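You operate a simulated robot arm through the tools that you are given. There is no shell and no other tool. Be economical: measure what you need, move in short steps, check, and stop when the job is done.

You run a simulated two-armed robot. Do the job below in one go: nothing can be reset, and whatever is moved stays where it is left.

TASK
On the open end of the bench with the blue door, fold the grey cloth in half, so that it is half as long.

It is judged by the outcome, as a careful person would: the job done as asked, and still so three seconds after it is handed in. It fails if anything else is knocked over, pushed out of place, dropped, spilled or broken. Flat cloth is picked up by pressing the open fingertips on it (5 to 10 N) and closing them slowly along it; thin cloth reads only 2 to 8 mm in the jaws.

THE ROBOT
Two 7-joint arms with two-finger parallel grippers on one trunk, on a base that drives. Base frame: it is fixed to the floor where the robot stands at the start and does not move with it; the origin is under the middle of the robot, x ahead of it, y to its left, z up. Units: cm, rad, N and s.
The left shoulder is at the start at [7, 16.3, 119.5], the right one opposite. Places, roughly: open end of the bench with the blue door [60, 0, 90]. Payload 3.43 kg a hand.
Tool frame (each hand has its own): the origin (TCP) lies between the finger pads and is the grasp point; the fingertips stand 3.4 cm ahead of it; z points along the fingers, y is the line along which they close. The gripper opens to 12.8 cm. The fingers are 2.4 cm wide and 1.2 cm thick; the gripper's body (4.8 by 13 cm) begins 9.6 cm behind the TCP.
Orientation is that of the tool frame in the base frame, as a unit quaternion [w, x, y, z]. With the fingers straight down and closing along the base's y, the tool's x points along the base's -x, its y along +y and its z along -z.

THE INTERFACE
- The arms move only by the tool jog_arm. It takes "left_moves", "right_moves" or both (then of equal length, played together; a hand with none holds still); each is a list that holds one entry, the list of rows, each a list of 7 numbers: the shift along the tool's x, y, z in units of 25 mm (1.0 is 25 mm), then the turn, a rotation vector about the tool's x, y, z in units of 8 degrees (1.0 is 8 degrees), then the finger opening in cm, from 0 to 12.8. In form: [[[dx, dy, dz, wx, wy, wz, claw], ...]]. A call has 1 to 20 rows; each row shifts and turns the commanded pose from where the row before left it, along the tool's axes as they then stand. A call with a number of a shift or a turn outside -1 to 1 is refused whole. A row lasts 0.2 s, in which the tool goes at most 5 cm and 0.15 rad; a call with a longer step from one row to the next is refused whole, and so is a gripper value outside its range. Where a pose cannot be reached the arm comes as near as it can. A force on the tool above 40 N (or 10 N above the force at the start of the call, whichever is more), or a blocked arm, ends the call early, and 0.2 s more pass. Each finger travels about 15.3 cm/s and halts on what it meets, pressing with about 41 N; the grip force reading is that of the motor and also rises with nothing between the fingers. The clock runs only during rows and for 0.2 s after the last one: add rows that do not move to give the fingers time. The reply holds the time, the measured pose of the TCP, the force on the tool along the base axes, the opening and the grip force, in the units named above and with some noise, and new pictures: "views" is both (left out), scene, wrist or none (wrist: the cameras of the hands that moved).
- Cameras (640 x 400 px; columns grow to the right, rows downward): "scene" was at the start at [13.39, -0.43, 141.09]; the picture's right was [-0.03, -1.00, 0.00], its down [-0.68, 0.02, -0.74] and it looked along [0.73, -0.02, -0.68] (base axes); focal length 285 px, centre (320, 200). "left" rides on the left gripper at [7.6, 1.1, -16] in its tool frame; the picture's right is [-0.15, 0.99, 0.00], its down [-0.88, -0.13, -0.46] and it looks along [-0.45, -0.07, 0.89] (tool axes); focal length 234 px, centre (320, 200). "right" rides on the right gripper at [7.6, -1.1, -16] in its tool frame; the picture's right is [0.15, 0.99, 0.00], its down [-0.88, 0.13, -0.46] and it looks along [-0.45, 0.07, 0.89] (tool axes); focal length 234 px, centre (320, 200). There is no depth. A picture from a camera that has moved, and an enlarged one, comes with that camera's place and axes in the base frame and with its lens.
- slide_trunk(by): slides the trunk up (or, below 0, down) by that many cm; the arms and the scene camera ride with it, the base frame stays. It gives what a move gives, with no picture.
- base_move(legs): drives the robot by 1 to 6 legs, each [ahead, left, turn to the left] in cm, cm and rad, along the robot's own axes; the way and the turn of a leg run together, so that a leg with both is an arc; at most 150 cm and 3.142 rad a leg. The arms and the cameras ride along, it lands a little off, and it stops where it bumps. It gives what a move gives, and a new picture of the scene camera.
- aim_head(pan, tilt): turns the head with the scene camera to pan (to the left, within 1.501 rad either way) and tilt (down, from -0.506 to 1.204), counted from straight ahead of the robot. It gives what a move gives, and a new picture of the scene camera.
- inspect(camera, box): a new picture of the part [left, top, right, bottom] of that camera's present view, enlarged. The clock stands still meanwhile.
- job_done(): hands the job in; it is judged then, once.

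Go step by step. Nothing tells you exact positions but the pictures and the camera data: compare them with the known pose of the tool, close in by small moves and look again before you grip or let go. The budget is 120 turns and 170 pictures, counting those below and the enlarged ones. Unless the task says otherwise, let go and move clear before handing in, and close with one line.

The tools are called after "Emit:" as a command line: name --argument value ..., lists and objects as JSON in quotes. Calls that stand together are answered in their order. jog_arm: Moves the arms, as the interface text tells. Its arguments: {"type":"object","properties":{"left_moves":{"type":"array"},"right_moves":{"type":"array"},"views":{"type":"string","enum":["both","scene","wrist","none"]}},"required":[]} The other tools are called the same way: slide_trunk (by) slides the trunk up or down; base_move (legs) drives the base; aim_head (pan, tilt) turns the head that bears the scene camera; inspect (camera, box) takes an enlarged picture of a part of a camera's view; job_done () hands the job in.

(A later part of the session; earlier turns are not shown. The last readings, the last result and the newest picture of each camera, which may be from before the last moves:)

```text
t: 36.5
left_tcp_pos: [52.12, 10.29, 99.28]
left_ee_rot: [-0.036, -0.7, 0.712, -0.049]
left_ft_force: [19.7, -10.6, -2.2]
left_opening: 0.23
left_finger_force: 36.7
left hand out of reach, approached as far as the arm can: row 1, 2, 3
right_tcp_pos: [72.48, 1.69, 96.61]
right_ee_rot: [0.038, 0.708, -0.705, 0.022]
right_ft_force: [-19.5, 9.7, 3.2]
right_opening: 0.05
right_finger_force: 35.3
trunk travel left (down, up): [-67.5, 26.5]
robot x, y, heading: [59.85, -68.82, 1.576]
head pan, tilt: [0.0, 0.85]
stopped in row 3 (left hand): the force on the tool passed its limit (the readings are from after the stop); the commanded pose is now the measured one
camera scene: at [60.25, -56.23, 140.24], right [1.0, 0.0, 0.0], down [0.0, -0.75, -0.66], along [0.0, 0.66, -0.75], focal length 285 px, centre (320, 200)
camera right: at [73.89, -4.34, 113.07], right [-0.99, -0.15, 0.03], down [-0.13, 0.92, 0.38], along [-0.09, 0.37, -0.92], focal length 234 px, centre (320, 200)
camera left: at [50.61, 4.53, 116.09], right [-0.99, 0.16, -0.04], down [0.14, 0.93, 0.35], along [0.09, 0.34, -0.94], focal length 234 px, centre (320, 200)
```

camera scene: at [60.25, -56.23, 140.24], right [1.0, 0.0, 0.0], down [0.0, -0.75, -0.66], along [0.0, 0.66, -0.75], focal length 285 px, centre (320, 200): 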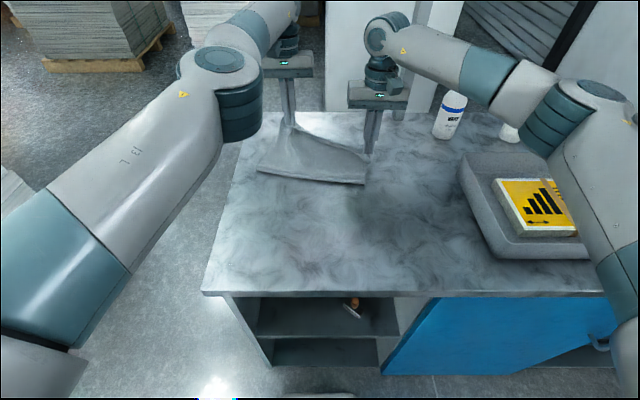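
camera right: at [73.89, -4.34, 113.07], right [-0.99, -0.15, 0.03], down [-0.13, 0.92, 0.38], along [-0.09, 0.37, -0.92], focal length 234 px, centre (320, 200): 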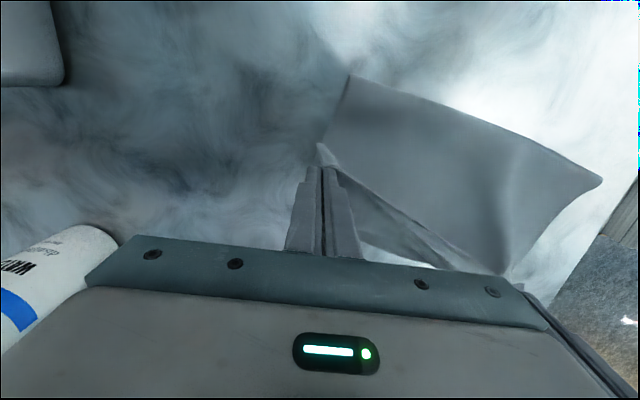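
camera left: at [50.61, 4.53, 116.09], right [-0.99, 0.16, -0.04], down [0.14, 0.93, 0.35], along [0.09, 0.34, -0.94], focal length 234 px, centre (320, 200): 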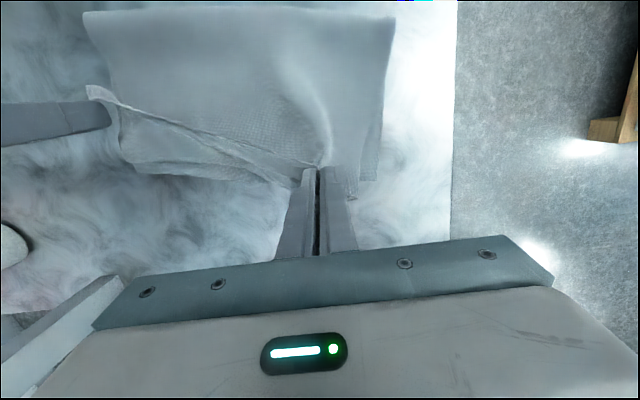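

The left hand came back too far and the right too short. I'll straighten both and put them back over the far edge, lower.

Emit:
jog_arm --left_moves '[[[0.1, 0.04, 0, 0, -0.9, 0, 0], [0.2, 0.04, 0.2, 0, 0, 0, 0], [0.27, 0.04, 0.5, 0, 0, 0, 0], [0.27, 0.04, 0.8, 0, 0, 0, 0], [0, 0, 0, 0, 0, 0, 0]]]' --right_moves '[[[-0.4, 0.4, 0, 0, -0.7, 0, 0], [-0.4, 0.1, 0, 0, 0, 0, 0], [-0.46, 0.02, 0.2, 0, 0, 0, 0], [-0.46, 0, 0.24, 0, 0, 0, 0], [0, 0, 0, 0, 0, 0, 0]]]'

```text
t: 37.7
left_tcp_pos: [50.95, 12.11, 96.51]
left_ee_rot: [-0.015, -0.704, 0.71, -0.024]
left_ft_force: [7.8, -2.7, 0.2]
left_opening: 0.23
left_finger_force: 36.6
left hand out of reach, approached as far as the arm can: row 1, 2, 3, 4
right_tcp_pos: [71.38, 6.0, 95.28]
right_ee_rot: [0.003, 0.708, -0.706, -0.009]
right_ft_force: [-7.3, 1.9, 0.2]
right_opening: 0.03
right_finger_force: 35.7
trunk travel left (down, up): [-67.5, 26.5]
robot x, y, heading: [60.04, -68.86, 1.574]
head pan, tilt: [0.0, 0.85]
camera scene: at [60.28, -56.21, 140.25], right [1.0, 0.0, 0.0], down [0.0, -0.75, -0.66], along [0.0, 0.66, -0.75], focal length 285 px, centre (320, 200)
camera right: at [72.77, -1.55, 111.12], right [-0.99, -0.15, 0.01], down [-0.12, 0.88, 0.47], along [-0.08, 0.46, -0.89], focal length 234 px, centre (320, 200)
camera left: at [49.43, 5.27, 112.84], right [-0.99, 0.15, -0.02], down [0.13, 0.9, 0.41], along [0.08, 0.4, -0.91], focal length 234 px, centre (320, 200)
```

scene: 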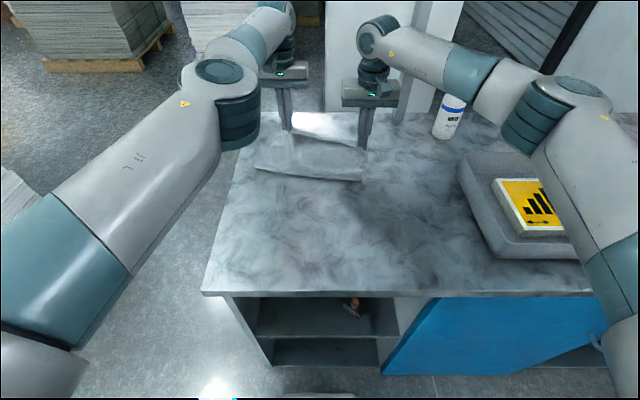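
right: 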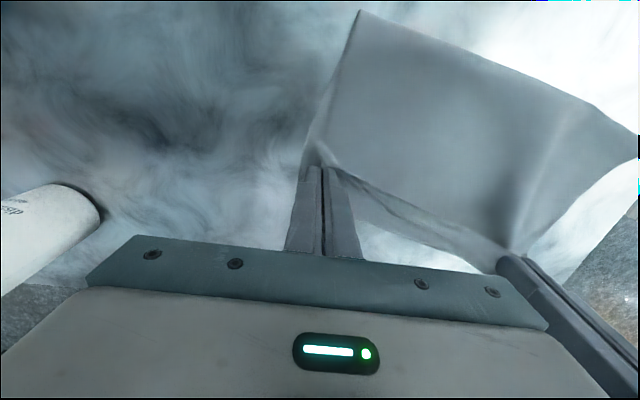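
left: 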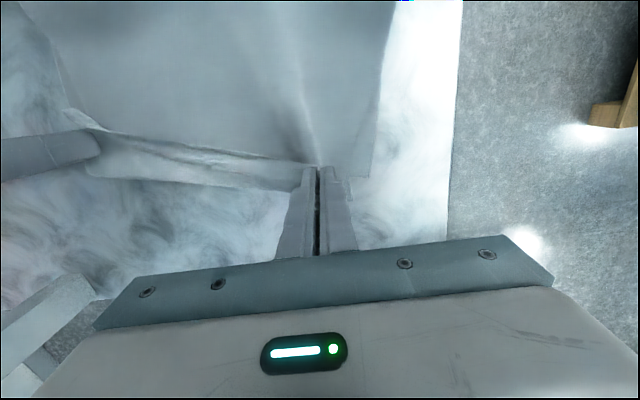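

The right hand is back in place; the left overshot to y≈12. I'll bring the left back about 3 cm and see whether it follows.

Emit:
jog_arm --left_moves '[[[0.5, 0, 0, 0, 0, 0, 0], [0.5, 0, 0, 0, 0, 0, 0], [0, 0, 0, 0, 0, 0, 0], [0, 0, 0, 0, 0, 0, 0]]]' --views "none"

```text
t: 38.7
left_tcp_pos: [50.89, 12.09, 96.4]
left_ee_rot: [-0.015, -0.703, 0.711, -0.026]
left_ft_force: [7.5, -2.6, -0.8]
left_opening: 0.24
left_finger_force: 36.7
left hand out of reach, approached as far as the arm can: row 1, 2
right_tcp_pos: [71.37, 6.14, 95.19]
right_ee_rot: [0.002, 0.707, -0.707, -0.008]
right_ft_force: [-6.8, 2.2, 0.1]
right_opening: 0.05
right_finger_force: 35.1
trunk travel left (down, up): [-67.5, 26.5]
robot x, y, heading: [60.39, -68.68, 1.574]
head pan, tilt: [0.0, 0.85]
```

The left arm seems stuck at its stretch limit. I'll try a small lift with a bit of backward tilt to free it.

Emit:
jog_arm --left_moves '[[[0.5, 0, -0.4, 0, -0.5, 0, 0], [0.5, 0, -0.4, 0, -0.5, 0, 0], [0, 0, 0, 0, 0, 0, 0], [0, 0, 0, 0, 0, 0, 0]]]' --views "scene"

```text
t: 39.7
left_tcp_pos: [51.12, 13.48, 97.17]
left_ee_rot: [0.008, -0.703, 0.711, -0.003]
left_ft_force: [12.8, -6.8, -1.2]
left_opening: 0.21
left_finger_force: 36.9
left hand out of reach, approached as far as the arm can: row 1, 2
right_tcp_pos: [71.44, 6.09, 95.36]
right_ee_rot: [0.003, 0.709, -0.706, -0.01]
right_ft_force: [-12.8, 5.6, 0.4]
right_opening: 0.03
right_finger_force: 35.9
trunk travel left (down, up): [-67.5, 26.5]
robot x, y, heading: [60.05, -69.17, 1.573]
head pan, tilt: [0.0, 0.85]
camera scene: at [60.24, -56.17, 140.24], right [1.0, 0.0, 0.0], down [0.0, -0.75, -0.66], along [0.0, 0.66, -0.75], focal length 285 px, centre (320, 200)
```

scene: 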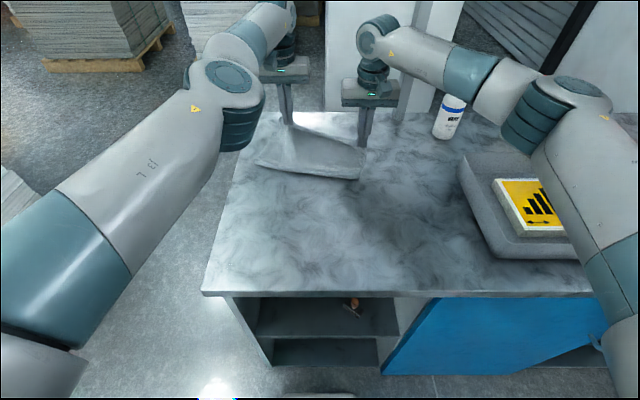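

At this limit the reach trades off with tilt, so I'll tilt the left hand forward by about 14° to bring it back to y≈8.

Emit:
jog_arm --left_moves '[[[0, 0, 0.1, 0, 1, 0, 0], [0, 0, 0.2, 0, 1, 0, 0], [0, 0, 0, 0, 0, 0, 0], [0, 0, 0, 0, 0, 0, 0]]]' --views "wrist"

```text
t: 40.7
left_tcp_pos: [50.78, 7.11, 97.34]
left_ee_rot: [-0.09, -0.697, 0.704, -0.1]
left_ft_force: [2.1, 0.2, -0.6]
left_opening: 0.21
left_finger_force: 37.4
left hand out of reach, approached as far as the arm can: row 1, 2
right_tcp_pos: [71.43, 5.98, 95.23]
right_ee_rot: [0.002, 0.708, -0.707, -0.009]
right_ft_force: [-3.5, -0.1, 0.1]
right_opening: 0.03
right_finger_force: 35.5
trunk travel left (down, up): [-67.5, 26.5]
robot x, y, heading: [60.37, -68.64, 1.578]
head pan, tilt: [0.0, 0.85]
camera left: at [49.27, 4.04, 114.79], right [-0.99, 0.15, -0.05], down [0.14, 0.97, 0.2], along [0.08, 0.19, -0.98], focal length 234 px, centre (320, 200)
```

left: 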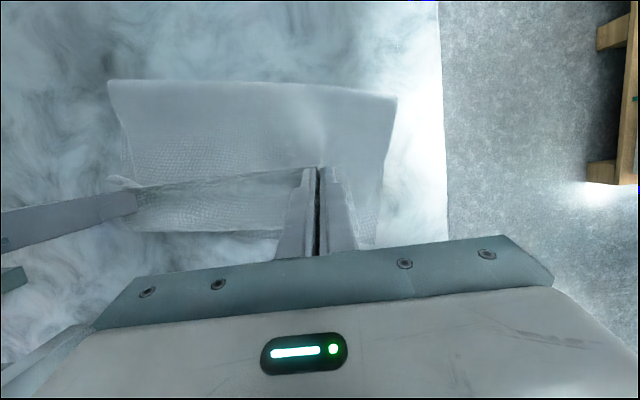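

The left is back over the edge with little tension. Now I'll lower both hands toward the lower layer.

Emit:
jog_arm --left_moves '[[[-0.05, 0, 0.4, 0, 0, 0, 0], [-0.05, 0, 0.4, 0, 0, 0, 0], [-0.05, 0, 0.4, 0, 0, 0, 0], [0, 0, 0, 0, 0, 0, 0], [0, 0, 0, 0, 0, 0, 0]]]' --right_moves '[[[0, 0, 0.1, 0, 0, 0, 0], [0, 0, 0.1, 0, 0, 0, 0], [0, 0, 0.1, 0, 0, 0, 0], [0, 0, 0, 0, 0, 0, 0], [0, 0, 0, 0, 0, 0, 0]]]' --views "wrist"

```text
t: 41.9
left_tcp_pos: [50.69, 6.91, 94.4]
left_ee_rot: [-0.093, -0.696, 0.705, -0.1]
left_ft_force: [0.6, 0.4, 1.3]
left_opening: 0.22
left_finger_force: 37.3
right_tcp_pos: [71.36, 6.13, 94.46]
right_ee_rot: [0.003, 0.707, -0.707, -0.008]
right_ft_force: [-1.5, 0.3, -0.1]
right_opening: 0.07
right_finger_force: 35.2
trunk travel left (down, up): [-67.5, 26.5]
robot x, y, heading: [59.99, -68.86, 1.574]
head pan, tilt: [0.0, 0.85]
camera right: at [72.73, -1.48, 110.43], right [-0.99, -0.15, 0.01], down [-0.12, 0.88, 0.47], along [-0.08, 0.46, -0.89], focal length 234 px, centre (320, 200)
camera left: at [49.32, 3.9, 111.82], right [-0.99, 0.15, -0.05], down [0.14, 0.97, 0.2], along [0.08, 0.19, -0.98], focal length 234 px, centre (320, 200)
```

right: 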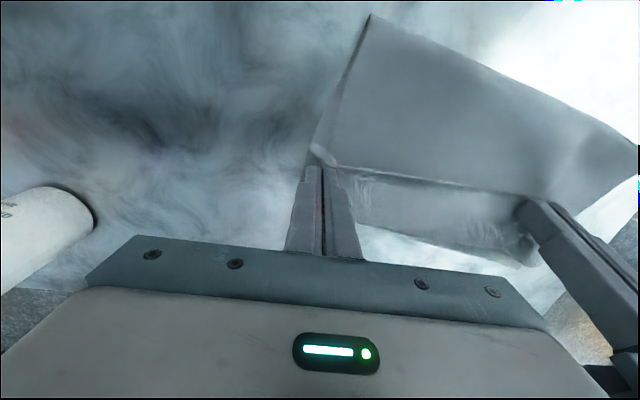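
left: 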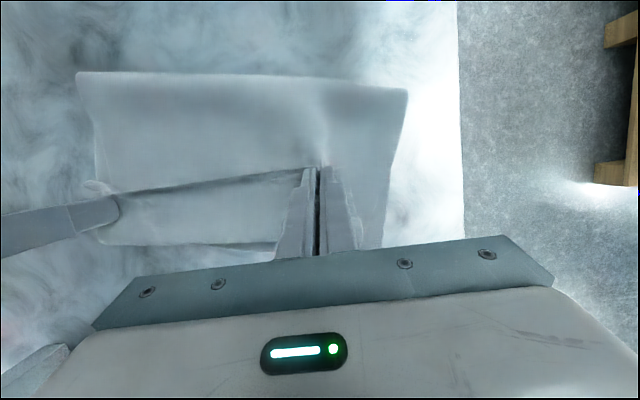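

Both are low and nearly tension-free. I'll release with a small opening and rise straight up to see how the cloth settles.

Emit:
jog_arm --left_moves '[[[0, 0, 0, 0, 0, 0, 0.6], [0, 0, 0, 0, 0, 0, 1.5], [0, 0, 0, 0, 0, 0, 2.5], [0, 0, -0.4, 0, 0, 0, 2.5], [0, 0, -0.8, 0, 0, 0, 2.5], [0, 0, -1, 0, 0, 0, 2.5], [0, 0, -1, 0, 0, 0, 2.5], [0, 0, -1, 0, 0, 0, 2.5]]]' --right_moves '[[[0, 0, 0, 0, 0, 0, 0.6], [0, 0, 0, 0, 0, 0, 1.5], [0, 0, 0, 0, 0, 0, 2.5], [0, 0, -0.4, 0, 0, 0, 2.5], [0, 0, -0.8, 0, 0, 0, 2.5], [0, 0, -1, 0, 0, 0, 2.5], [0, 0, -1, 0, 0, 0, 2.5], [0, 0, -1, 0, 0, 0, 2.5]]]'

```text
t: 43.7
left_tcp_pos: [51.07, 6.39, 103.3]
left_ee_rot: [-0.091, -0.696, 0.705, -0.099]
left_ft_force: [-0.4, -0.4, 0.4]
left_opening: 2.47
left_finger_force: 0.0
left hand out of reach, approached as far as the arm can: row 6, 7, 8
right_tcp_pos: [71.38, 5.73, 105.11]
right_ee_rot: [0.002, 0.708, -0.707, -0.009]
right_ft_force: [0.2, -0.3, 0.1]
right_opening: 2.48
right_finger_force: 0.1
trunk travel left (down, up): [-67.5, 26.5]
robot x, y, heading: [60.27, -68.79, 1.571]
head pan, tilt: [0.0, 0.85]
camera scene: at [60.25, -56.32, 140.25], right [1.0, 0.0, 0.0], down [0.0, -0.75, -0.66], along [0.0, 0.66, -0.75], focal length 285 px, centre (320, 200)
camera right: at [72.82, -1.88, 120.91], right [-0.99, -0.15, 0.01], down [-0.12, 0.88, 0.47], along [-0.08, 0.46, -0.88], focal length 234 px, centre (320, 200)
camera left: at [49.69, 3.28, 120.69], right [-0.99, 0.15, -0.05], down [0.14, 0.97, 0.21], along [0.08, 0.2, -0.98], focal length 234 px, centre (320, 200)
```

scene: 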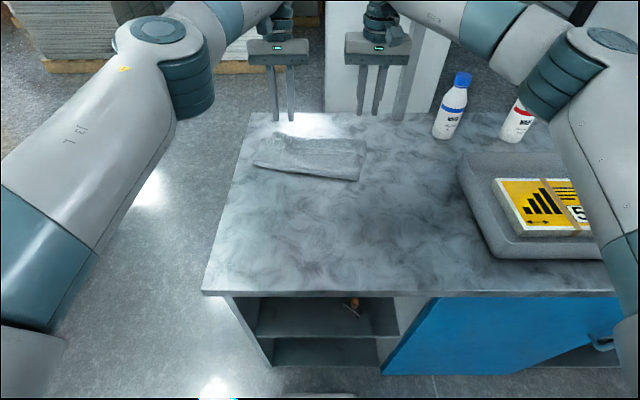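
right: 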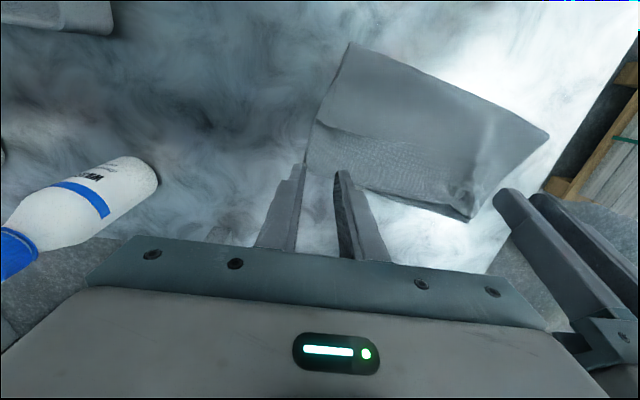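
left: 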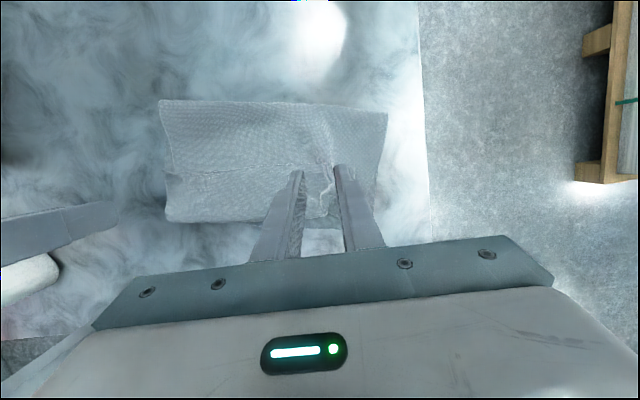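

Released. I'll retract both hands up and back to get a clear view of the cloth.

Emit:
jog_arm --left_moves '[[[0, 0.5, -0.3, 0, 0, 0, 2.5], [0.5, 1, -0.5, 0, 0, 0, 2.5], [0.8, 1, -0.3, 0, 0, 0, 2.5], [0.8, 1, 0, 0, 0, 0, 2.5], [0.8, 1, 0, 0, 0, 0, 2.5], [1, 1, 0, 0, 0, 0, 2.5], [1, 0, 0, 0, 0, 0, 2.5], [1, 0, 0, 0, 0, 0, 2.5], [1, 0, 0, 0, 0, 0, 2.5], [1, 0, 0, 0, 0, 0, 2.5]]]' --right_moves '[[[0, 0, -0.3, 0, 0, 0, 2.5], [0.5, -0.5, -0.5, 0, 0, 0, 2.5], [0.8, -0.5, -0.3, 0, 0, 0, 2.5], [0.8, -0.5, 0, 0, 0, 0, 2.5], [0.8, -0.5, 0, 0, 0, 0, 2.5], [1, 0, 0, 0, 0, 0, 2.5], [1, 0, 0, 0, 0, 0, 2.5], [1, 0, 0, 0, 0, 0, 2.5], [1, 0, 0, 0, 0, 0, 2.5], [1, 0, 0, 0, 0, 0, 2.5]]]' --views "scene"

Emit:
inspect --camera "scene" --box '[220, 100, 412, 220]'

```text
t: 45.9
left_tcp_pos: [37.02, -11.75, 110.93]
left_ee_rot: [-0.091, -0.697, 0.705, -0.1]
left_ft_force: [-0.4, -0.5, 0.7]
left_opening: 2.5
left_finger_force: 0.1
right_tcp_pos: [76.68, -13.98, 107.53]
right_ee_rot: [0.003, 0.708, -0.707, -0.009]
right_ft_force: [0.0, -0.2, 0.7]
right_opening: 2.5
right_finger_force: 0.1
trunk travel left (down, up): [-67.5, 26.5]
robot x, y, heading: [60.38, -69.08, 1.573]
head pan, tilt: [0.0, 0.85]
camera scene: at [60.25, -56.34, 140.26], right [1.0, 0.0, 0.0], down [0.0, -0.75, -0.66], along [0.0, 0.66, -0.75], focal length 285 px, centre (320, 200)
```

scene: 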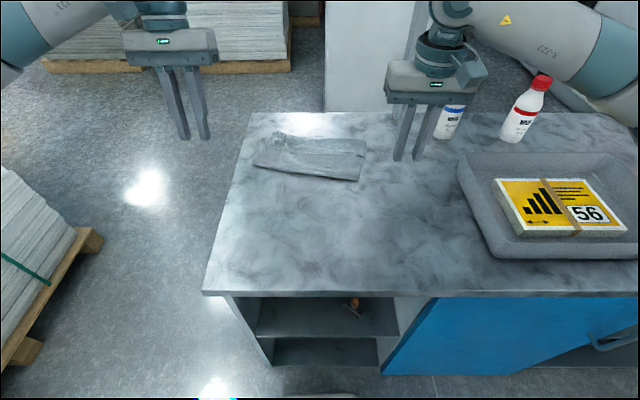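

```text
3.33 times, centred on (316, 160) of scene
camera zoom: at [60.25, -56.34, 140.26], right [1.0, 0.0, 0.0], down [0.0, -0.75, -0.66], along [0.0, 0.66, -0.75], focal length 950 px, centre (333, 333)
```

zoom: 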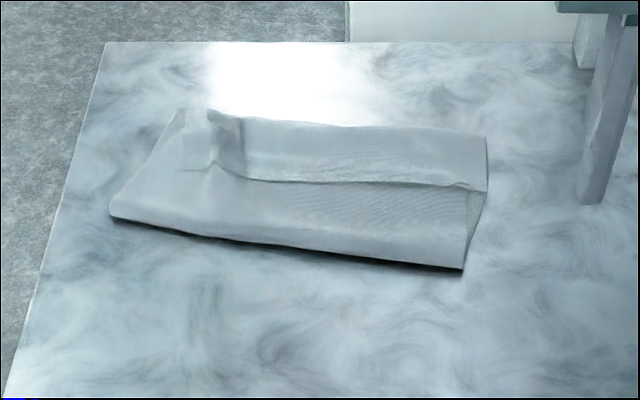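

The cloth is folded but looks a bit rumpled, with an edge lying doubled back near y≈3. Let me zoom in to understand the layers.

Emit:
inspect --camera "scene" --box '[248, 125, 312, 165]'

Emit:
inspect --camera "scene" --box '[308, 130, 380, 185]'

```text
10.00 times, centred on (280, 145) of scene
camera zoom: at [60.25, -56.34, 140.26], right [1.0, 0.0, 0.0], down [0.0, -0.75, -0.66], along [0.0, 0.66, -0.75], focal length 2851 px, centre (720, 750)
```

zoom: 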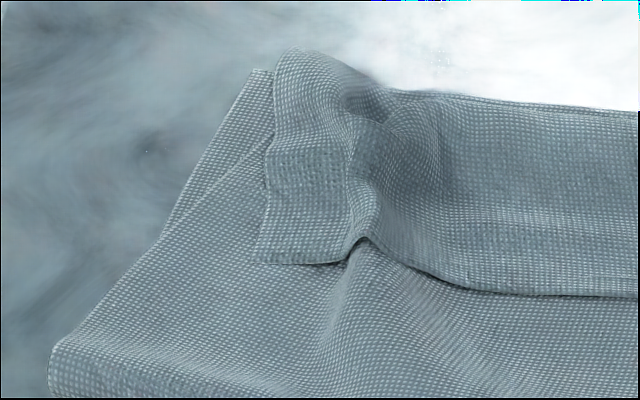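

```text
7.27 times, centred on (344, 158) of scene
camera zoom: at [60.25, -56.34, 140.26], right [1.0, 0.0, 0.0], down [0.0, -0.75, -0.66], along [0.0, 0.66, -0.75], focal length 2074 px, centre (146, 509)
```

zoom: 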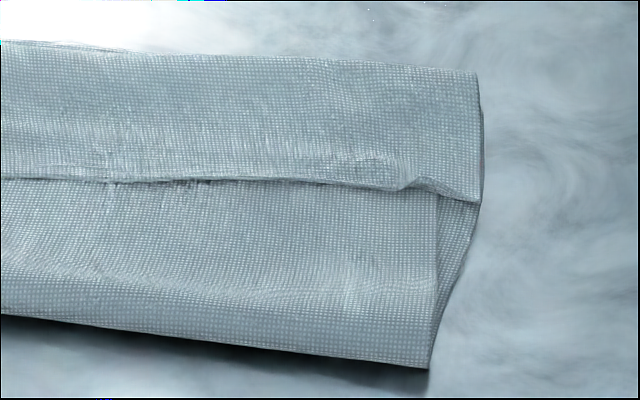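

The top sheet's last ~6 cm is doubled back toward me, with its edge at y≈2–5. I'll regrip that flap's edge at both ends and pull it forward to lay it over the lower edge; first straighten the left hand and hover over it.

Emit:
jog_arm --left_moves '[[[0, 0, 0, 0, -0.97, 0, 4], [0, 0, 0, 0, -0.97, 0, 4], [-0.825, -0.665, 0.2, 0, 0, 0, 4], [-0.825, -0.665, 0.3, 0, 0, 0, 4], [-0.825, -0.665, 0.5, 0, 0, 0, 4], [-0.825, -0.665, 0.5, 0, 0, 0, 4], [-0.825, -0.665, 0.7, 0, 0, 0, 4], [-0.825, -0.665, 0.7, 0, 0, 0, 4], [-0.825, -0.665, 0.8, 0, 0, 0, 4], [-0.825, -0.665, 0.8, 0, 0, 0, 4], [0, 0, 0, 0, 0, 0, 4]]]' --right_moves '[[[0, 0, 0, 0, 0, 0, 4], [0, 0, 0, 0, 0, 0, 4], [-0.86, 0.35, 0, 0, 0, 0, 4], [-0.86, 0.35, 0.2, 0, 0, 0, 4], [-0.86, 0.35, 0.4, 0, 0, 0, 4], [-0.86, 0.35, 0.4, 0, 0, 0, 4], [-0.86, 0.35, 0.6, 0, 0, 0, 4], [-0.86, 0.35, 0.6, 0, 0, 0, 4], [-0.86, 0.35, 0.6, 0, 0, 0, 4], [-0.86, 0.35, 0.6, 0, 0, 0, 4], [0, 0, 0, 0, 0, 0, 4]]]' --views "wrist"

```text
t: 48.3
left_tcp_pos: [50.47, 4.88, 100.01]
left_ee_rot: [0.005, -0.704, 0.71, -0.004]
left_ft_force: [0.0, -0.4, 0.2]
left_opening: 4.0
left_finger_force: 0.1
right_tcp_pos: [69.65, 3.21, 99.52]
right_ee_rot: [0.002, 0.709, -0.706, -0.009]
right_ft_force: [-0.1, 0.0, 1.2]
right_opening: 4.0
right_finger_force: 0.0
trunk travel left (down, up): [-67.5, 26.5]
robot x, y, heading: [60.05, -68.99, 1.572]
head pan, tilt: [0.0, 0.85]
camera right: at [70.92, -4.3, 115.33], right [-0.99, -0.15, 0.01], down [-0.13, 0.88, 0.47], along [-0.08, 0.46, -0.88], focal length 234 px, centre (320, 200)
camera left: at [48.99, -2.81, 115.95], right [-0.99, 0.16, -0.01], down [0.13, 0.88, 0.46], along [0.08, 0.45, -0.89], focal length 234 px, centre (320, 200)
```

right: 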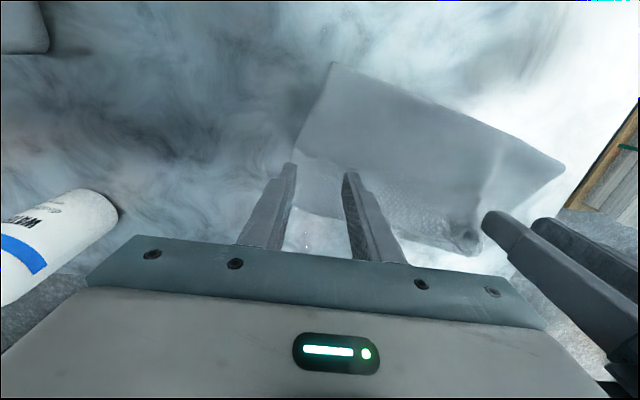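
left: 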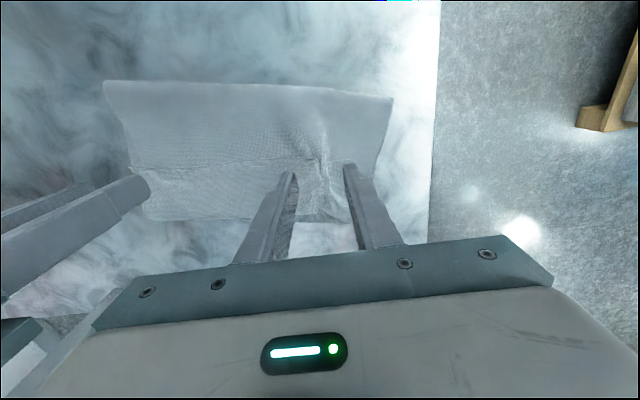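

The left is right over the ridge. Let me verify the right finger spot against the flap's edge.

Emit:
inspect --camera "right" --box '[270, 110, 510, 260]'

Emit:
inspect --camera "left" --box '[220, 110, 412, 230]'

```text
2.67 times, centred on (390, 185) of right
camera zoom: at [70.92, -4.3, 115.33], right [-0.99, -0.15, 0.01], down [-0.13, 0.88, 0.47], along [-0.08, 0.46, -0.88], focal length 624 px, centre (133, 240)
```

zoom: 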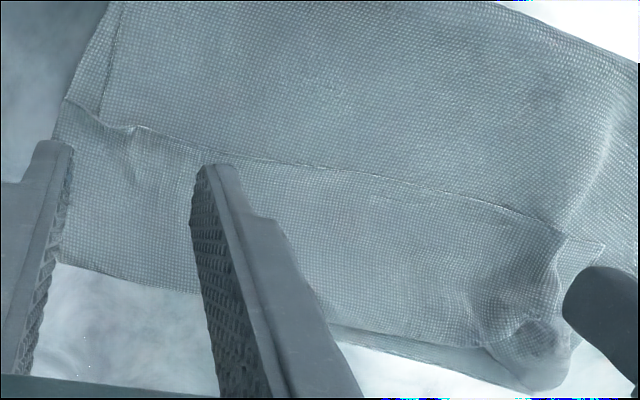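

```text
3.33 times, centred on (316, 170) of left
camera zoom: at [48.99, -2.81, 115.95], right [-0.99, 0.16, -0.01], down [0.13, 0.88, 0.46], along [0.08, 0.45, -0.89], focal length 781 px, centre (333, 300)
```

zoom: 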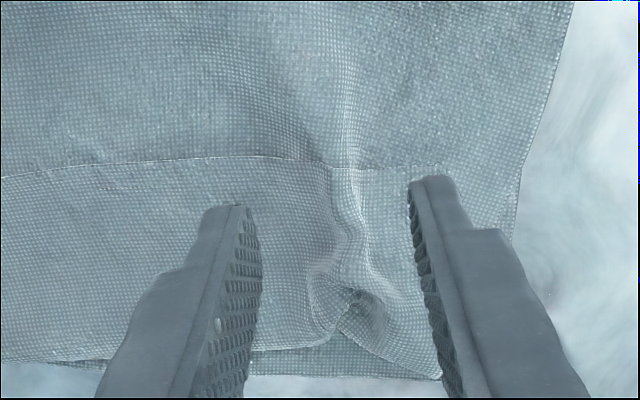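

I now see clearly: a 5–6 cm flap, and the lower layer's far edge just beyond it (y≈14 left, ≈10.4 right). I'll shift slightly onto the flap edge and press lightly.

Emit:
jog_arm --left_moves '[[[-0.27, 0, 0.7, 0, 0, 0, 4], [0, 0, 0.7, 0, 0, 0, 4], [0, 0, 0.5, 0, 0, 0, 4], [0, 0, 0.2, 0, 0, 0, 4], [0, 0, 0.1, 0, 0, 0, 4], [0, 0, 0, 0, 0, 0, 4]]]' --right_moves '[[[-0.44, 0, 0.6, 0, 0, 0, 4], [0, 0, 0.6, 0, 0, 0, 4], [0, 0, 0.5, 0, 0, 0, 4], [0, 0, 0.2, 0, 0, 0, 4], [0, 0, 0.1, 0, 0, 0, 4], [0, 0, 0, 0, 0, 0, 4]]]' --views "none"

```text
t: 49.7
left_tcp_pos: [50.62, 5.46, 94.32]
left_ee_rot: [0.005, -0.703, 0.711, -0.004]
left_ft_force: [0.9, 0.4, -0.5]
left_opening: 3.98
left_finger_force: 0.0
right_tcp_pos: [69.37, 4.47, 94.28]
right_ee_rot: [0.003, 0.708, -0.706, -0.008]
right_ft_force: [-0.3, -0.4, 0.3]
right_opening: 4.0
right_finger_force: 0.1
trunk travel left (down, up): [-67.5, 26.5]
robot x, y, heading: [60.27, -68.64, 1.577]
head pan, tilt: [0.0, 0.85]
```

Emit:
jog_arm --left_moves '[[[0, 0, 0.08, 0, 0, 0, 4], [0, 0, 0.07, 0, 0, 0, 4], [0, 0, 0.06, 0, 0, 0, 4], [0, 0, 0, 0, 0, 0, 4]]]' --right_moves '[[[0, 0, 0.08, 0, 0, 0, 4], [0, 0, 0.07, 0, 0, 0, 4], [0, 0, 0.06, 0, 0, 0, 4], [0, 0, 0, 0, 0, 0, 4]]]' --views "none"

```text
t: 50.7
left_tcp_pos: [50.61, 5.44, 93.77]
left_ee_rot: [0.004, -0.703, 0.711, -0.004]
left_ft_force: [0.3, -1.3, 0.4]
left_opening: 3.97
left_finger_force: 0.0
right_tcp_pos: [69.35, 4.48, 93.7]
right_ee_rot: [0.003, 0.707, -0.707, -0.009]
right_ft_force: [-0.9, -0.4, 0.7]
right_opening: 4.01
right_finger_force: 0.1
trunk travel left (down, up): [-67.5, 26.5]
robot x, y, heading: [59.72, -68.89, 1.571]
head pan, tilt: [0.0, 0.85]
```

No contact force yet; I'll go a little further in fine steps.

Emit:
jog_arm --left_moves '[[[0, 0, 0.05, 0, 0, 0, 4], [0, 0, 0.04, 0, 0, 0, 4], [0, 0, 0, 0, 0, 0, 4]]]' --right_moves '[[[0, 0, 0.05, 0, 0, 0, 4], [0, 0, 0.03, 0, 0, 0, 4], [0, 0, 0, 0, 0, 0, 4]]]' --views "wrist"

```text
t: 51.5
left_tcp_pos: [50.61, 5.28, 93.72]
left_ee_rot: [0.004, -0.703, 0.711, -0.003]
left_ft_force: [0.6, 0.4, 1.6]
left_opening: 3.99
left_finger_force: 0.1
right_tcp_pos: [69.42, 4.46, 93.76]
right_ee_rot: [0.002, 0.708, -0.706, -0.009]
right_ft_force: [-0.3, 1.6, 10.3]
right_opening: 4.01
right_finger_force: 0.1
trunk travel left (down, up): [-67.5, 26.5]
robot x, y, heading: [60.36, -68.85, 1.572]
head pan, tilt: [0.0, 0.85]
camera right: at [70.7, -3.11, 109.57], right [-0.99, -0.15, 0.01], down [-0.12, 0.88, 0.47], along [-0.08, 0.46, -0.88], focal length 234 px, centre (320, 200)
camera left: at [49.16, -2.35, 109.71], right [-0.99, 0.16, -0.01], down [0.13, 0.88, 0.46], along [0.08, 0.45, -0.89], focal length 234 px, centre (320, 200)
```

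right: 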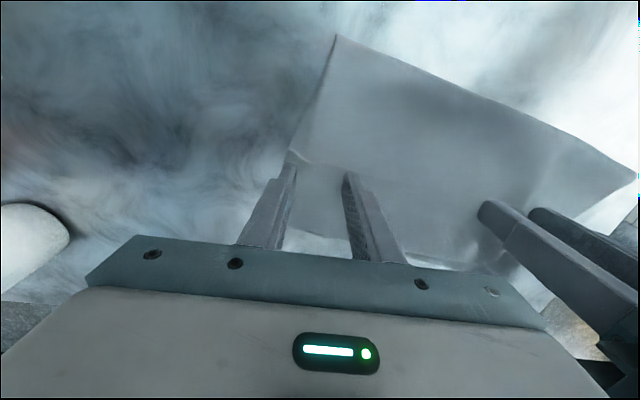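
left: 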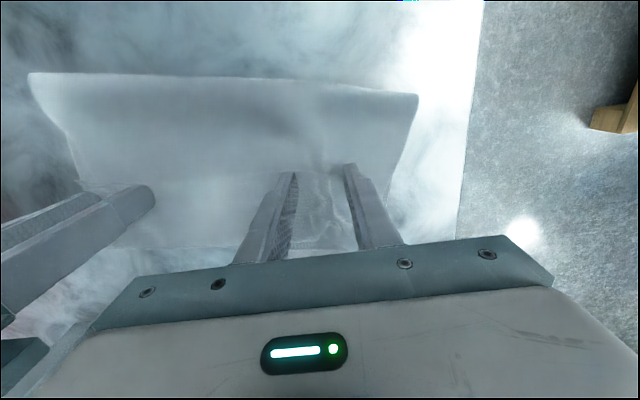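

The right presses ~10 N and the left just touches. I'll adjust slightly and close slowly.

Emit:
jog_arm --left_moves '[[[0, 0, 0.06, 0, 0, 0, 4], [0, 0, 0, 0, 0, 0, 4], [0, 0, 0, 0, 0, 0, 3.6], [0, 0, 0, 0, 0, 0, 3.2], [0, 0, 0, 0, 0, 0, 2.8], [0, 0, 0, 0, 0, 0, 2.4], [0, 0, 0, 0, 0, 0, 2.0], [0, 0, 0, 0, 0, 0, 1.6], [0, 0, 0, 0, 0, 0, 1.2], [0, 0, 0, 0, 0, 0, 0.8], [0, 0, 0, 0, 0, 0, 0.4], [0, 0, 0, 0, 0, 0, 0], [0, 0, 0, 0, 0, 0, 0], [0, 0, 0, 0, 0, 0, 0]]]' --right_moves '[[[0, 0, -0.015, 0, 0, 0, 4], [0, 0, 0, 0, 0, 0, 4], [0, 0, 0, 0, 0, 0, 3.6], [0, 0, 0, 0, 0, 0, 3.2], [0, 0, 0, 0, 0, 0, 2.8], [0, 0, 0, 0, 0, 0, 2.4], [0, 0, 0, 0, 0, 0, 2.0], [0, 0, 0, 0, 0, 0, 1.6], [0, 0, 0, 0, 0, 0, 1.2], [0, 0, 0, 0, 0, 0, 0.8], [0, 0, 0, 0, 0, 0, 0.4], [0, 0, 0, 0, 0, 0, 0], [0, 0, 0, 0, 0, 0, 0], [0, 0, 0, 0, 0, 0, 0]]]' --views "none"

```text
t: 54.5
left_tcp_pos: [50.72, 5.16, 93.72]
left_ee_rot: [0.006, -0.703, 0.711, -0.004]
left_ft_force: [15.6, -0.2, 15.4]
left_opening: 0.41
left_finger_force: 39.0
right_tcp_pos: [69.26, 4.4, 93.68]
right_ee_rot: [0.003, 0.708, -0.706, -0.01]
right_ft_force: [-15.2, 0.1, 2.8]
right_opening: 0.24
right_finger_force: 36.9
trunk travel left (down, up): [-67.5, 26.5]
robot x, y, heading: [60.24, -68.83, 1.576]
head pan, tilt: [0.0, 0.85]
```

Both hold cloth (4.1 and 2.4 mm). I'll relax the tension, lift about 4 cm and look at which layers came along.

Emit:
jog_arm --left_moves '[[[0, -0.25, -0.1, 0, 0, 0, 0], [0, 0, -0.5, 0, 0, 0, 0], [0.2, 0, -0.5, 0, 0, 0, 0], [0.2, 0, -0.5, 0, 0, 0, 0], [0, 0, 0, 0, 0, 0, 0]]]' --right_moves '[[[0, 0.25, -0.1, 0, 0, 0, 0], [0, 0, -0.5, 0, 0, 0, 0], [0.2, 0, -0.5, 0, 0, 0, 0], [0.2, 0, -0.5, 0, 0, 0, 0], [0, 0, 0, 0, 0, 0, 0]]]'

Emit:
inspect --camera "scene" --box '[220, 95, 412, 215]'

```text
t: 55.7
left_tcp_pos: [51.1, 4.58, 97.44]
left_ee_rot: [0.004, -0.704, 0.71, -0.005]
left_ft_force: [2.7, -0.7, 1.1]
left_opening: 0.4
left_finger_force: 38.6
right_tcp_pos: [68.83, 3.4, 97.74]
right_ee_rot: [0.003, 0.708, -0.706, -0.008]
right_ft_force: [-2.2, 0.5, -0.4]
right_opening: 0.24
right_finger_force: 36.9
trunk travel left (down, up): [-67.5, 26.5]
robot x, y, heading: [60.52, -68.91, 1.573]
head pan, tilt: [0.0, 0.85]
camera scene: at [60.23, -56.15, 140.24], right [1.0, 0.0, 0.0], down [0.0, -0.75, -0.66], along [0.0, 0.66, -0.75], focal length 285 px, centre (320, 200)
camera right: at [70.22, -4.09, 113.59], right [-0.99, -0.15, 0.01], down [-0.12, 0.88, 0.47], along [-0.08, 0.46, -0.89], focal length 234 px, centre (320, 200)
camera left: at [49.68, -3.1, 113.44], right [-0.99, 0.16, -0.01], down [0.13, 0.88, 0.46], along [0.08, 0.45, -0.89], focal length 234 px, centre (320, 200)
```

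scene: 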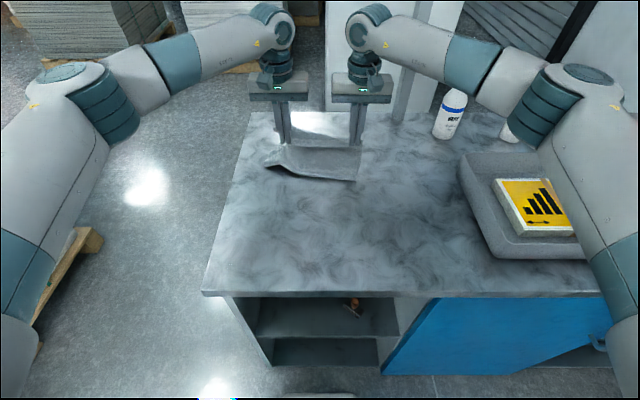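
right: 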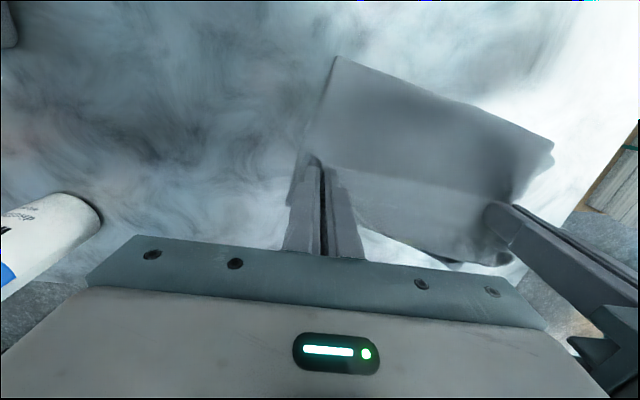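
left: 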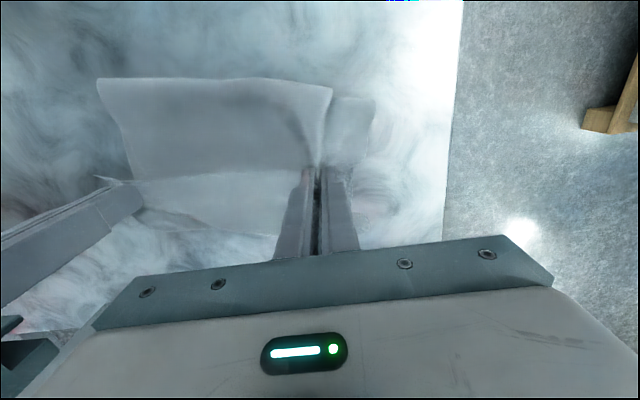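

```text
3.33 times, centred on (316, 155) of scene
camera zoom: at [60.23, -56.15, 140.24], right [1.0, 0.0, 0.0], down [0.0, -0.75, -0.66], along [0.0, 0.66, -0.75], focal length 950 px, centre (333, 350)
```

zoom: 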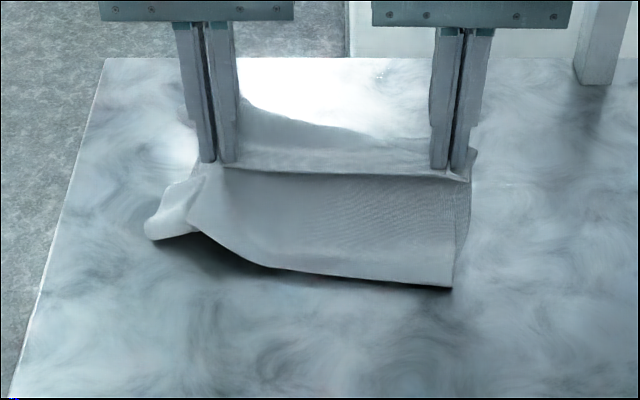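

The left hand pinched several layers (it also lifted the lower part). I'll lower again, release the left only and take a fresh look.

Emit:
jog_arm --left_moves '[[[-0.1, 0, 0.5, 0, 0, 0, 0], [-0.1, 0, 0.5, 0, 0, 0, 0], [-0.1, 0, 0.4, 0, 0, 0, 0], [0, 0, 0, 0, 0, 0, 0.6], [0, 0, 0, 0, 0, 0, 1.5], [0, 0, 0, 0, 0, 0, 3], [0, 0, 0, 0, 0, 0, 4], [0, 0, -0.5, 0, 0, 0, 4], [0, 0, -1, 0, 0, 0, 4], [0, 0, -1, 0, 0, 0, 4]]]' --right_moves '[[[-0.1, 0, 0.5, 0, 0, 0, 0], [-0.1, 0, 0.5, 0, 0, 0, 0], [-0.1, 0, 0.4, 0, 0, 0, 0], [0, 0, 0, 0, 0, 0, 0], [0, 0, 0, 0, 0, 0, 0], [0, 0, 0, 0, 0, 0, 0], [0, 0, 0, 0, 0, 0, 0], [0, 0, 0, 0, 0, 0, 0], [0, 0, 0, 0, 0, 0, 0], [0, 0, 0, 0, 0, 0, 0]]]' --views "none"

Emit:
inspect --camera "left" --box '[60, 60, 460, 310]'

Emit:
inspect --camera "scene" --box '[220, 95, 412, 215]'

```text
t: 57.9
left_tcp_pos: [51.16, 5.27, 100.21]
left_ee_rot: [0.004, -0.703, 0.711, -0.004]
left_ft_force: [0.0, 0.4, 0.9]
left_opening: 4.0
left_finger_force: 0.1
right_tcp_pos: [68.69, 4.3, 94.2]
right_ee_rot: [0.002, 0.708, -0.706, -0.009]
right_ft_force: [-0.3, 0.0, -0.4]
right_opening: 0.22
right_finger_force: 37.0
trunk travel left (down, up): [-67.5, 26.5]
robot x, y, heading: [60.38, -68.77, 1.569]
head pan, tilt: [0.0, 0.85]
```

```text
1.60 times, centred on (260, 185) of left
camera zoom: at [49.72, -2.42, 116.25], right [-0.99, 0.16, -0.01], down [0.13, 0.88, 0.46], along [0.08, 0.45, -0.89], focal length 375 px, centre (416, 224)
```

zoom: 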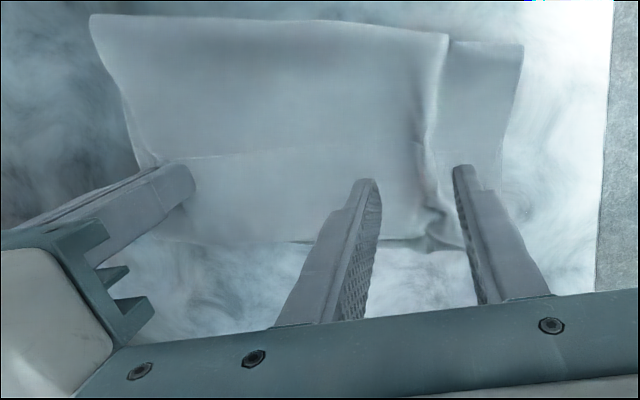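

```text
3.33 times, centred on (316, 155) of scene
camera zoom: at [60.25, -56.22, 140.24], right [1.0, 0.0, 0.0], down [0.0, -0.75, -0.66], along [0.0, 0.66, -0.75], focal length 950 px, centre (333, 350)
```

zoom: 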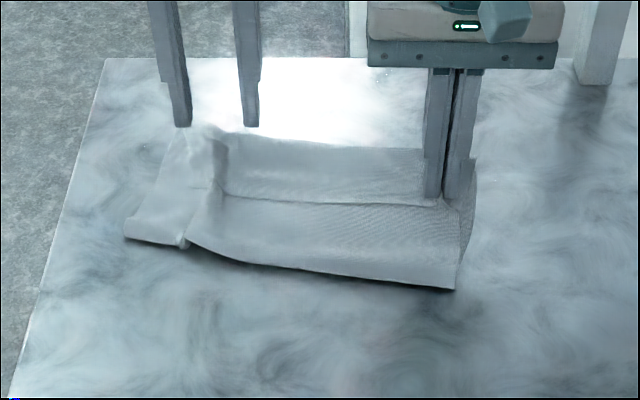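

A lengthwise pleat has formed through both layers near the left. Cleanest is to unfold: the right hand keeps its corner and carries it back toward me, then I'll flatten and refold.

Emit:
jog_arm --left_moves '[[[0, 1, -0.5, 0, 0, 0, 4], [0, 1, -0.5, 0, 0, 0, 4], [0.5, 1, -0.5, 0, 0, 0, 4], [1, 1, 0, 0, 0, 0, 4], [1, 1, 0, 0, 0, 0, 4], [1, 0, 0, 0, 0, 0, 4], [1, 0, 0, 0, 0, 0, 4], [1, 0, 0, 0, 0, 0, 4], [1, 0, 0, 0, 0, 0, 4], [0, 0, 0, 0, 0, 0, 4], [0, 0, 0, 0, 0, 0, 4], [0, 0, 0, 0, 0, 0, 4], [0, 0, 0, 0, 0, 0, 4]]]' --right_moves '[[[0.2, 0, -0.7, 0, 0, 0, 0], [0.8, 0, -0.7, 0, 0, 0, 0], [0.88, 0, -0.7, 0, 0, 0, 0], [0.88, 0, -0.5, 0, 0, 0, 0], [0.88, 0, -0.3, 0, 0, 0, 0], [0.88, 0, 0, 0, 0, 0, 0], [0.88, 0, 0.3, 0, 0, 0, 0], [0.88, 0, 0.5, 0, 0, 0, 0], [0.88, 0, 0.7, 0, 0, 0, 0], [0.88, 0, 0.7, 0, 0, 0, 0], [0.88, 0, 0.5, 0, 0, 0, 0], [0.88, 0, 0, 0, 0, 0, 0], [0, 0, 0, 0, 0, 0, 0]]]'

```text
t: 60.7
left_tcp_pos: [38.45, -10.84, 103.8]
left_ee_rot: [0.003, -0.704, 0.71, -0.005]
left_ft_force: [0.2, 1.0, -0.8]
left_opening: 3.98
left_finger_force: 0.1
right_tcp_pos: [68.66, -20.12, 94.28]
right_ee_rot: [0.003, 0.708, -0.707, -0.009]
right_ft_force: [0.2, -0.2, -0.6]
right_opening: 0.22
right_finger_force: 36.9
trunk travel left (down, up): [-67.5, 26.5]
robot x, y, heading: [60.2, -68.55, 1.572]
head pan, tilt: [0.0, 0.85]
camera scene: at [60.23, -56.14, 140.24], right [1.0, 0.0, 0.0], down [0.0, -0.75, -0.66], along [0.0, 0.66, -0.75], focal length 285 px, centre (320, 200)
camera right: at [70.08, -27.76, 110.21], right [-0.99, -0.15, 0.01], down [-0.12, 0.88, 0.47], along [-0.08, 0.46, -0.89], focal length 234 px, centre (320, 200)
camera left: at [37.02, -18.49, 119.82], right [-0.99, 0.16, -0.01], down [0.13, 0.88, 0.46], along [0.08, 0.45, -0.89], focal length 234 px, centre (320, 200)
```

scene: 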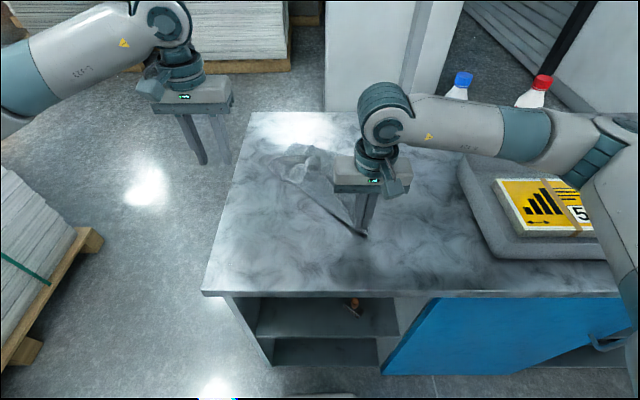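
right: 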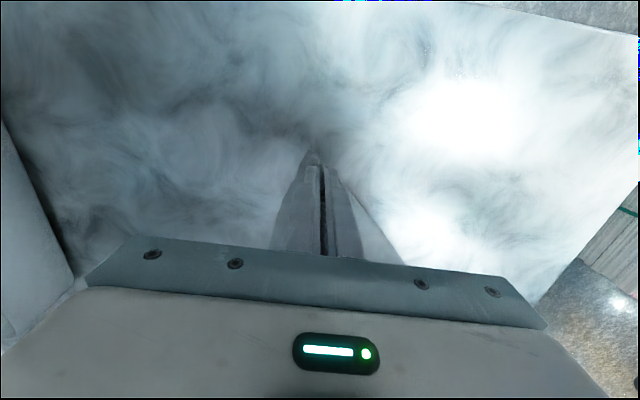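
left: 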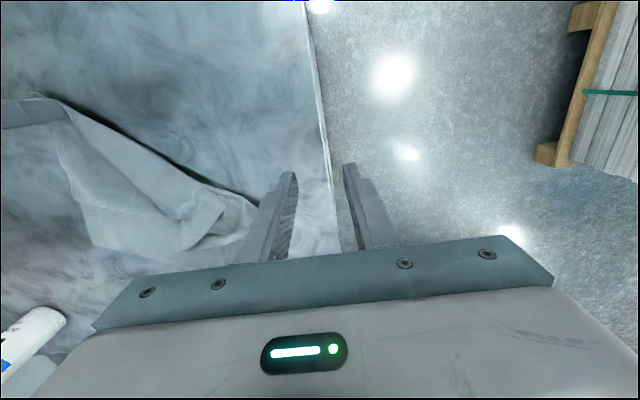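

The right side is pulled out; the left part remains crumpled. A closer look.

Emit:
inspect --camera "scene" --box '[230, 125, 390, 245]'

Emit:
inspect --camera "left" --box '[0, 70, 320, 290]'

```text
3.33 times, centred on (310, 185) of scene
camera zoom: at [60.23, -56.14, 140.24], right [1.0, 0.0, 0.0], down [0.0, -0.75, -0.66], along [0.0, 0.66, -0.75], focal length 950 px, centre (353, 250)
```

zoom: 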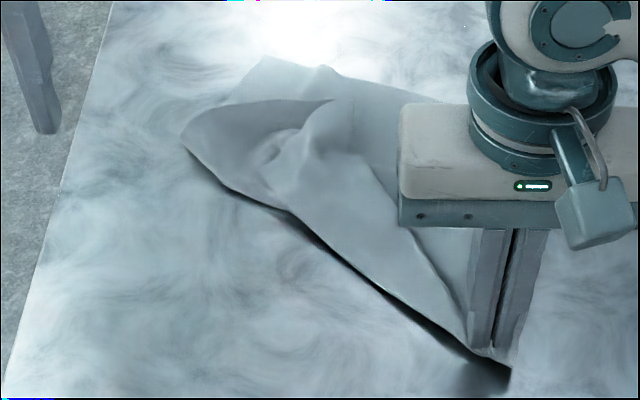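

```text
1.82 times, centred on (160, 180) of left
camera zoom: at [37.02, -18.49, 119.82], right [-0.99, 0.16, -0.01], down [0.13, 0.88, 0.46], along [0.08, 0.45, -0.89], focal length 426 px, centre (611, 236)
```

zoom: 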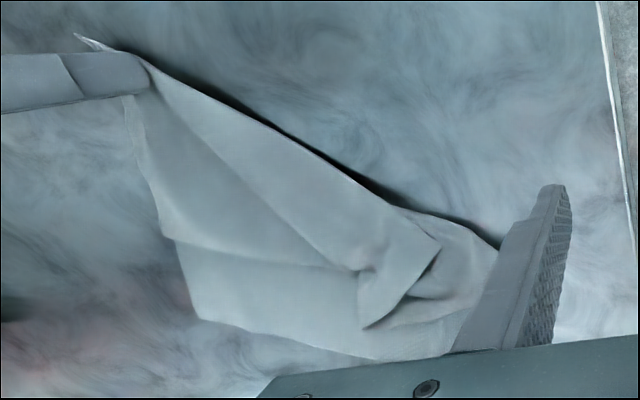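

The left near corner of the sheet is still folded over, lying around (61, 1). I'll bring the left hand over that corner to pinch and pull it out.

Emit:
jog_arm --left_moves '[[[-0.42, -0.86, 0, 0, 0, 0, 4], [-0.42, -0.86, 0, 0, 0, 0, 4], [-0.42, -0.86, 0, 0, 0, 0, 4], [-0.42, -0.86, 0, 0, 0, 0, 4], [-0.42, -0.86, 0, 0, 0, 0, 4], [-0.42, -0.86, 0, 0, 0, 0, 4], [-0.42, -0.86, 0, 0, 0, 0, 4], [-0.42, -0.86, 0.3, 0, 0, 0, 4], [-0.42, -0.86, 0.5, 0, 0, 0, 4], [-0.42, -0.86, 0.5, 0, 0, 0, 4], [0, 0, 0, 0, 0, 0, 4]]]' --views "none"

Emit:
inspect --camera "left" --box '[120, 50, 520, 300]'

```text
t: 63.1
left_tcp_pos: [60.2, -0.62, 101.0]
left_ee_rot: [0.005, -0.703, 0.711, -0.005]
left_ft_force: [0.1, -0.2, -0.4]
left_opening: 3.99
left_finger_force: 0.0
right_tcp_pos: [68.62, -20.12, 94.37]
right_ee_rot: [0.003, 0.708, -0.706, -0.008]
right_ft_force: [-0.6, 0.1, 0.0]
right_opening: 0.22
right_finger_force: 37.4
trunk travel left (down, up): [-67.5, 26.5]
robot x, y, heading: [60.04, -68.72, 1.572]
head pan, tilt: [0.0, 0.85]
```

```text
1.60 times, centred on (320, 175) of left
camera zoom: at [58.71, -8.28, 116.97], right [-0.99, 0.16, -0.01], down [0.13, 0.88, 0.46], along [0.08, 0.45, -0.89], focal length 375 px, centre (320, 240)
```

zoom: 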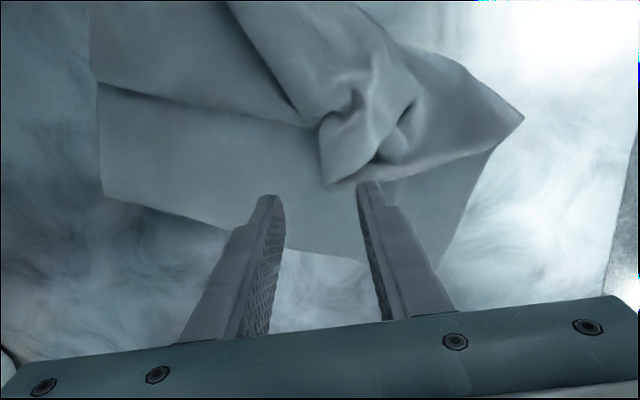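

The corner tab is a raised puff around (58, −2). I'll straddle it with a wider opening and close on it without pressing hard.

Emit:
jog_arm --left_moves '[[[0.28, 0.48, 0, 0, 0, 0, 6], [0.28, 0.48, 0, 0, 0, 0, 6], [0, 0, 0.7, 0, 0, 0, 6], [0, 0, 0.7, 0, 0, 0, 6], [0, 0, 0.7, 0, 0, 0, 6], [0, 0, 0.5, 0, 0, 0, 6], [0, 0, 0, 0, 0, 0, 6]]]' --views "none"

Emit:
inspect --camera "left" --box '[160, 50, 480, 250]'

```text
t: 64.7
left_tcp_pos: [57.83, -2.05, 94.43]
left_ee_rot: [0.004, -0.703, 0.711, -0.005]
left_ft_force: [0.0, -0.3, 0.1]
left_opening: 6.02
left_finger_force: 0.1
right_tcp_pos: [68.82, -20.22, 94.29]
right_ee_rot: [0.002, 0.708, -0.706, -0.009]
right_ft_force: [0.1, 0.7, -0.7]
right_opening: 0.22
right_finger_force: 36.5
trunk travel left (down, up): [-67.5, 26.5]
robot x, y, heading: [60.21, -68.65, 1.572]
head pan, tilt: [0.0, 0.85]
```

```text
2.00 times, centred on (320, 150) of left
camera zoom: at [56.29, -9.72, 110.41], right [-0.99, 0.16, -0.01], down [0.13, 0.88, 0.46], along [0.08, 0.45, -0.89], focal length 468 px, centre (320, 300)
```

zoom: 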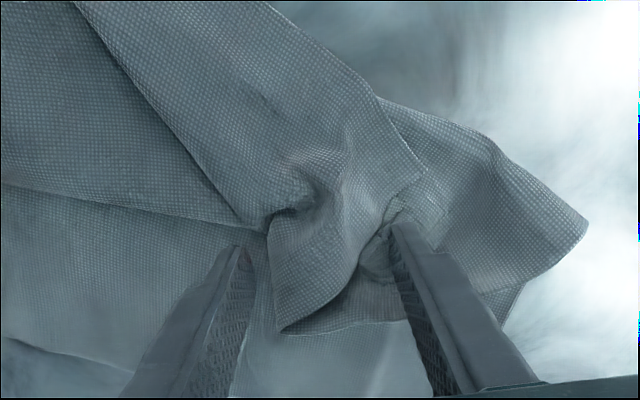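

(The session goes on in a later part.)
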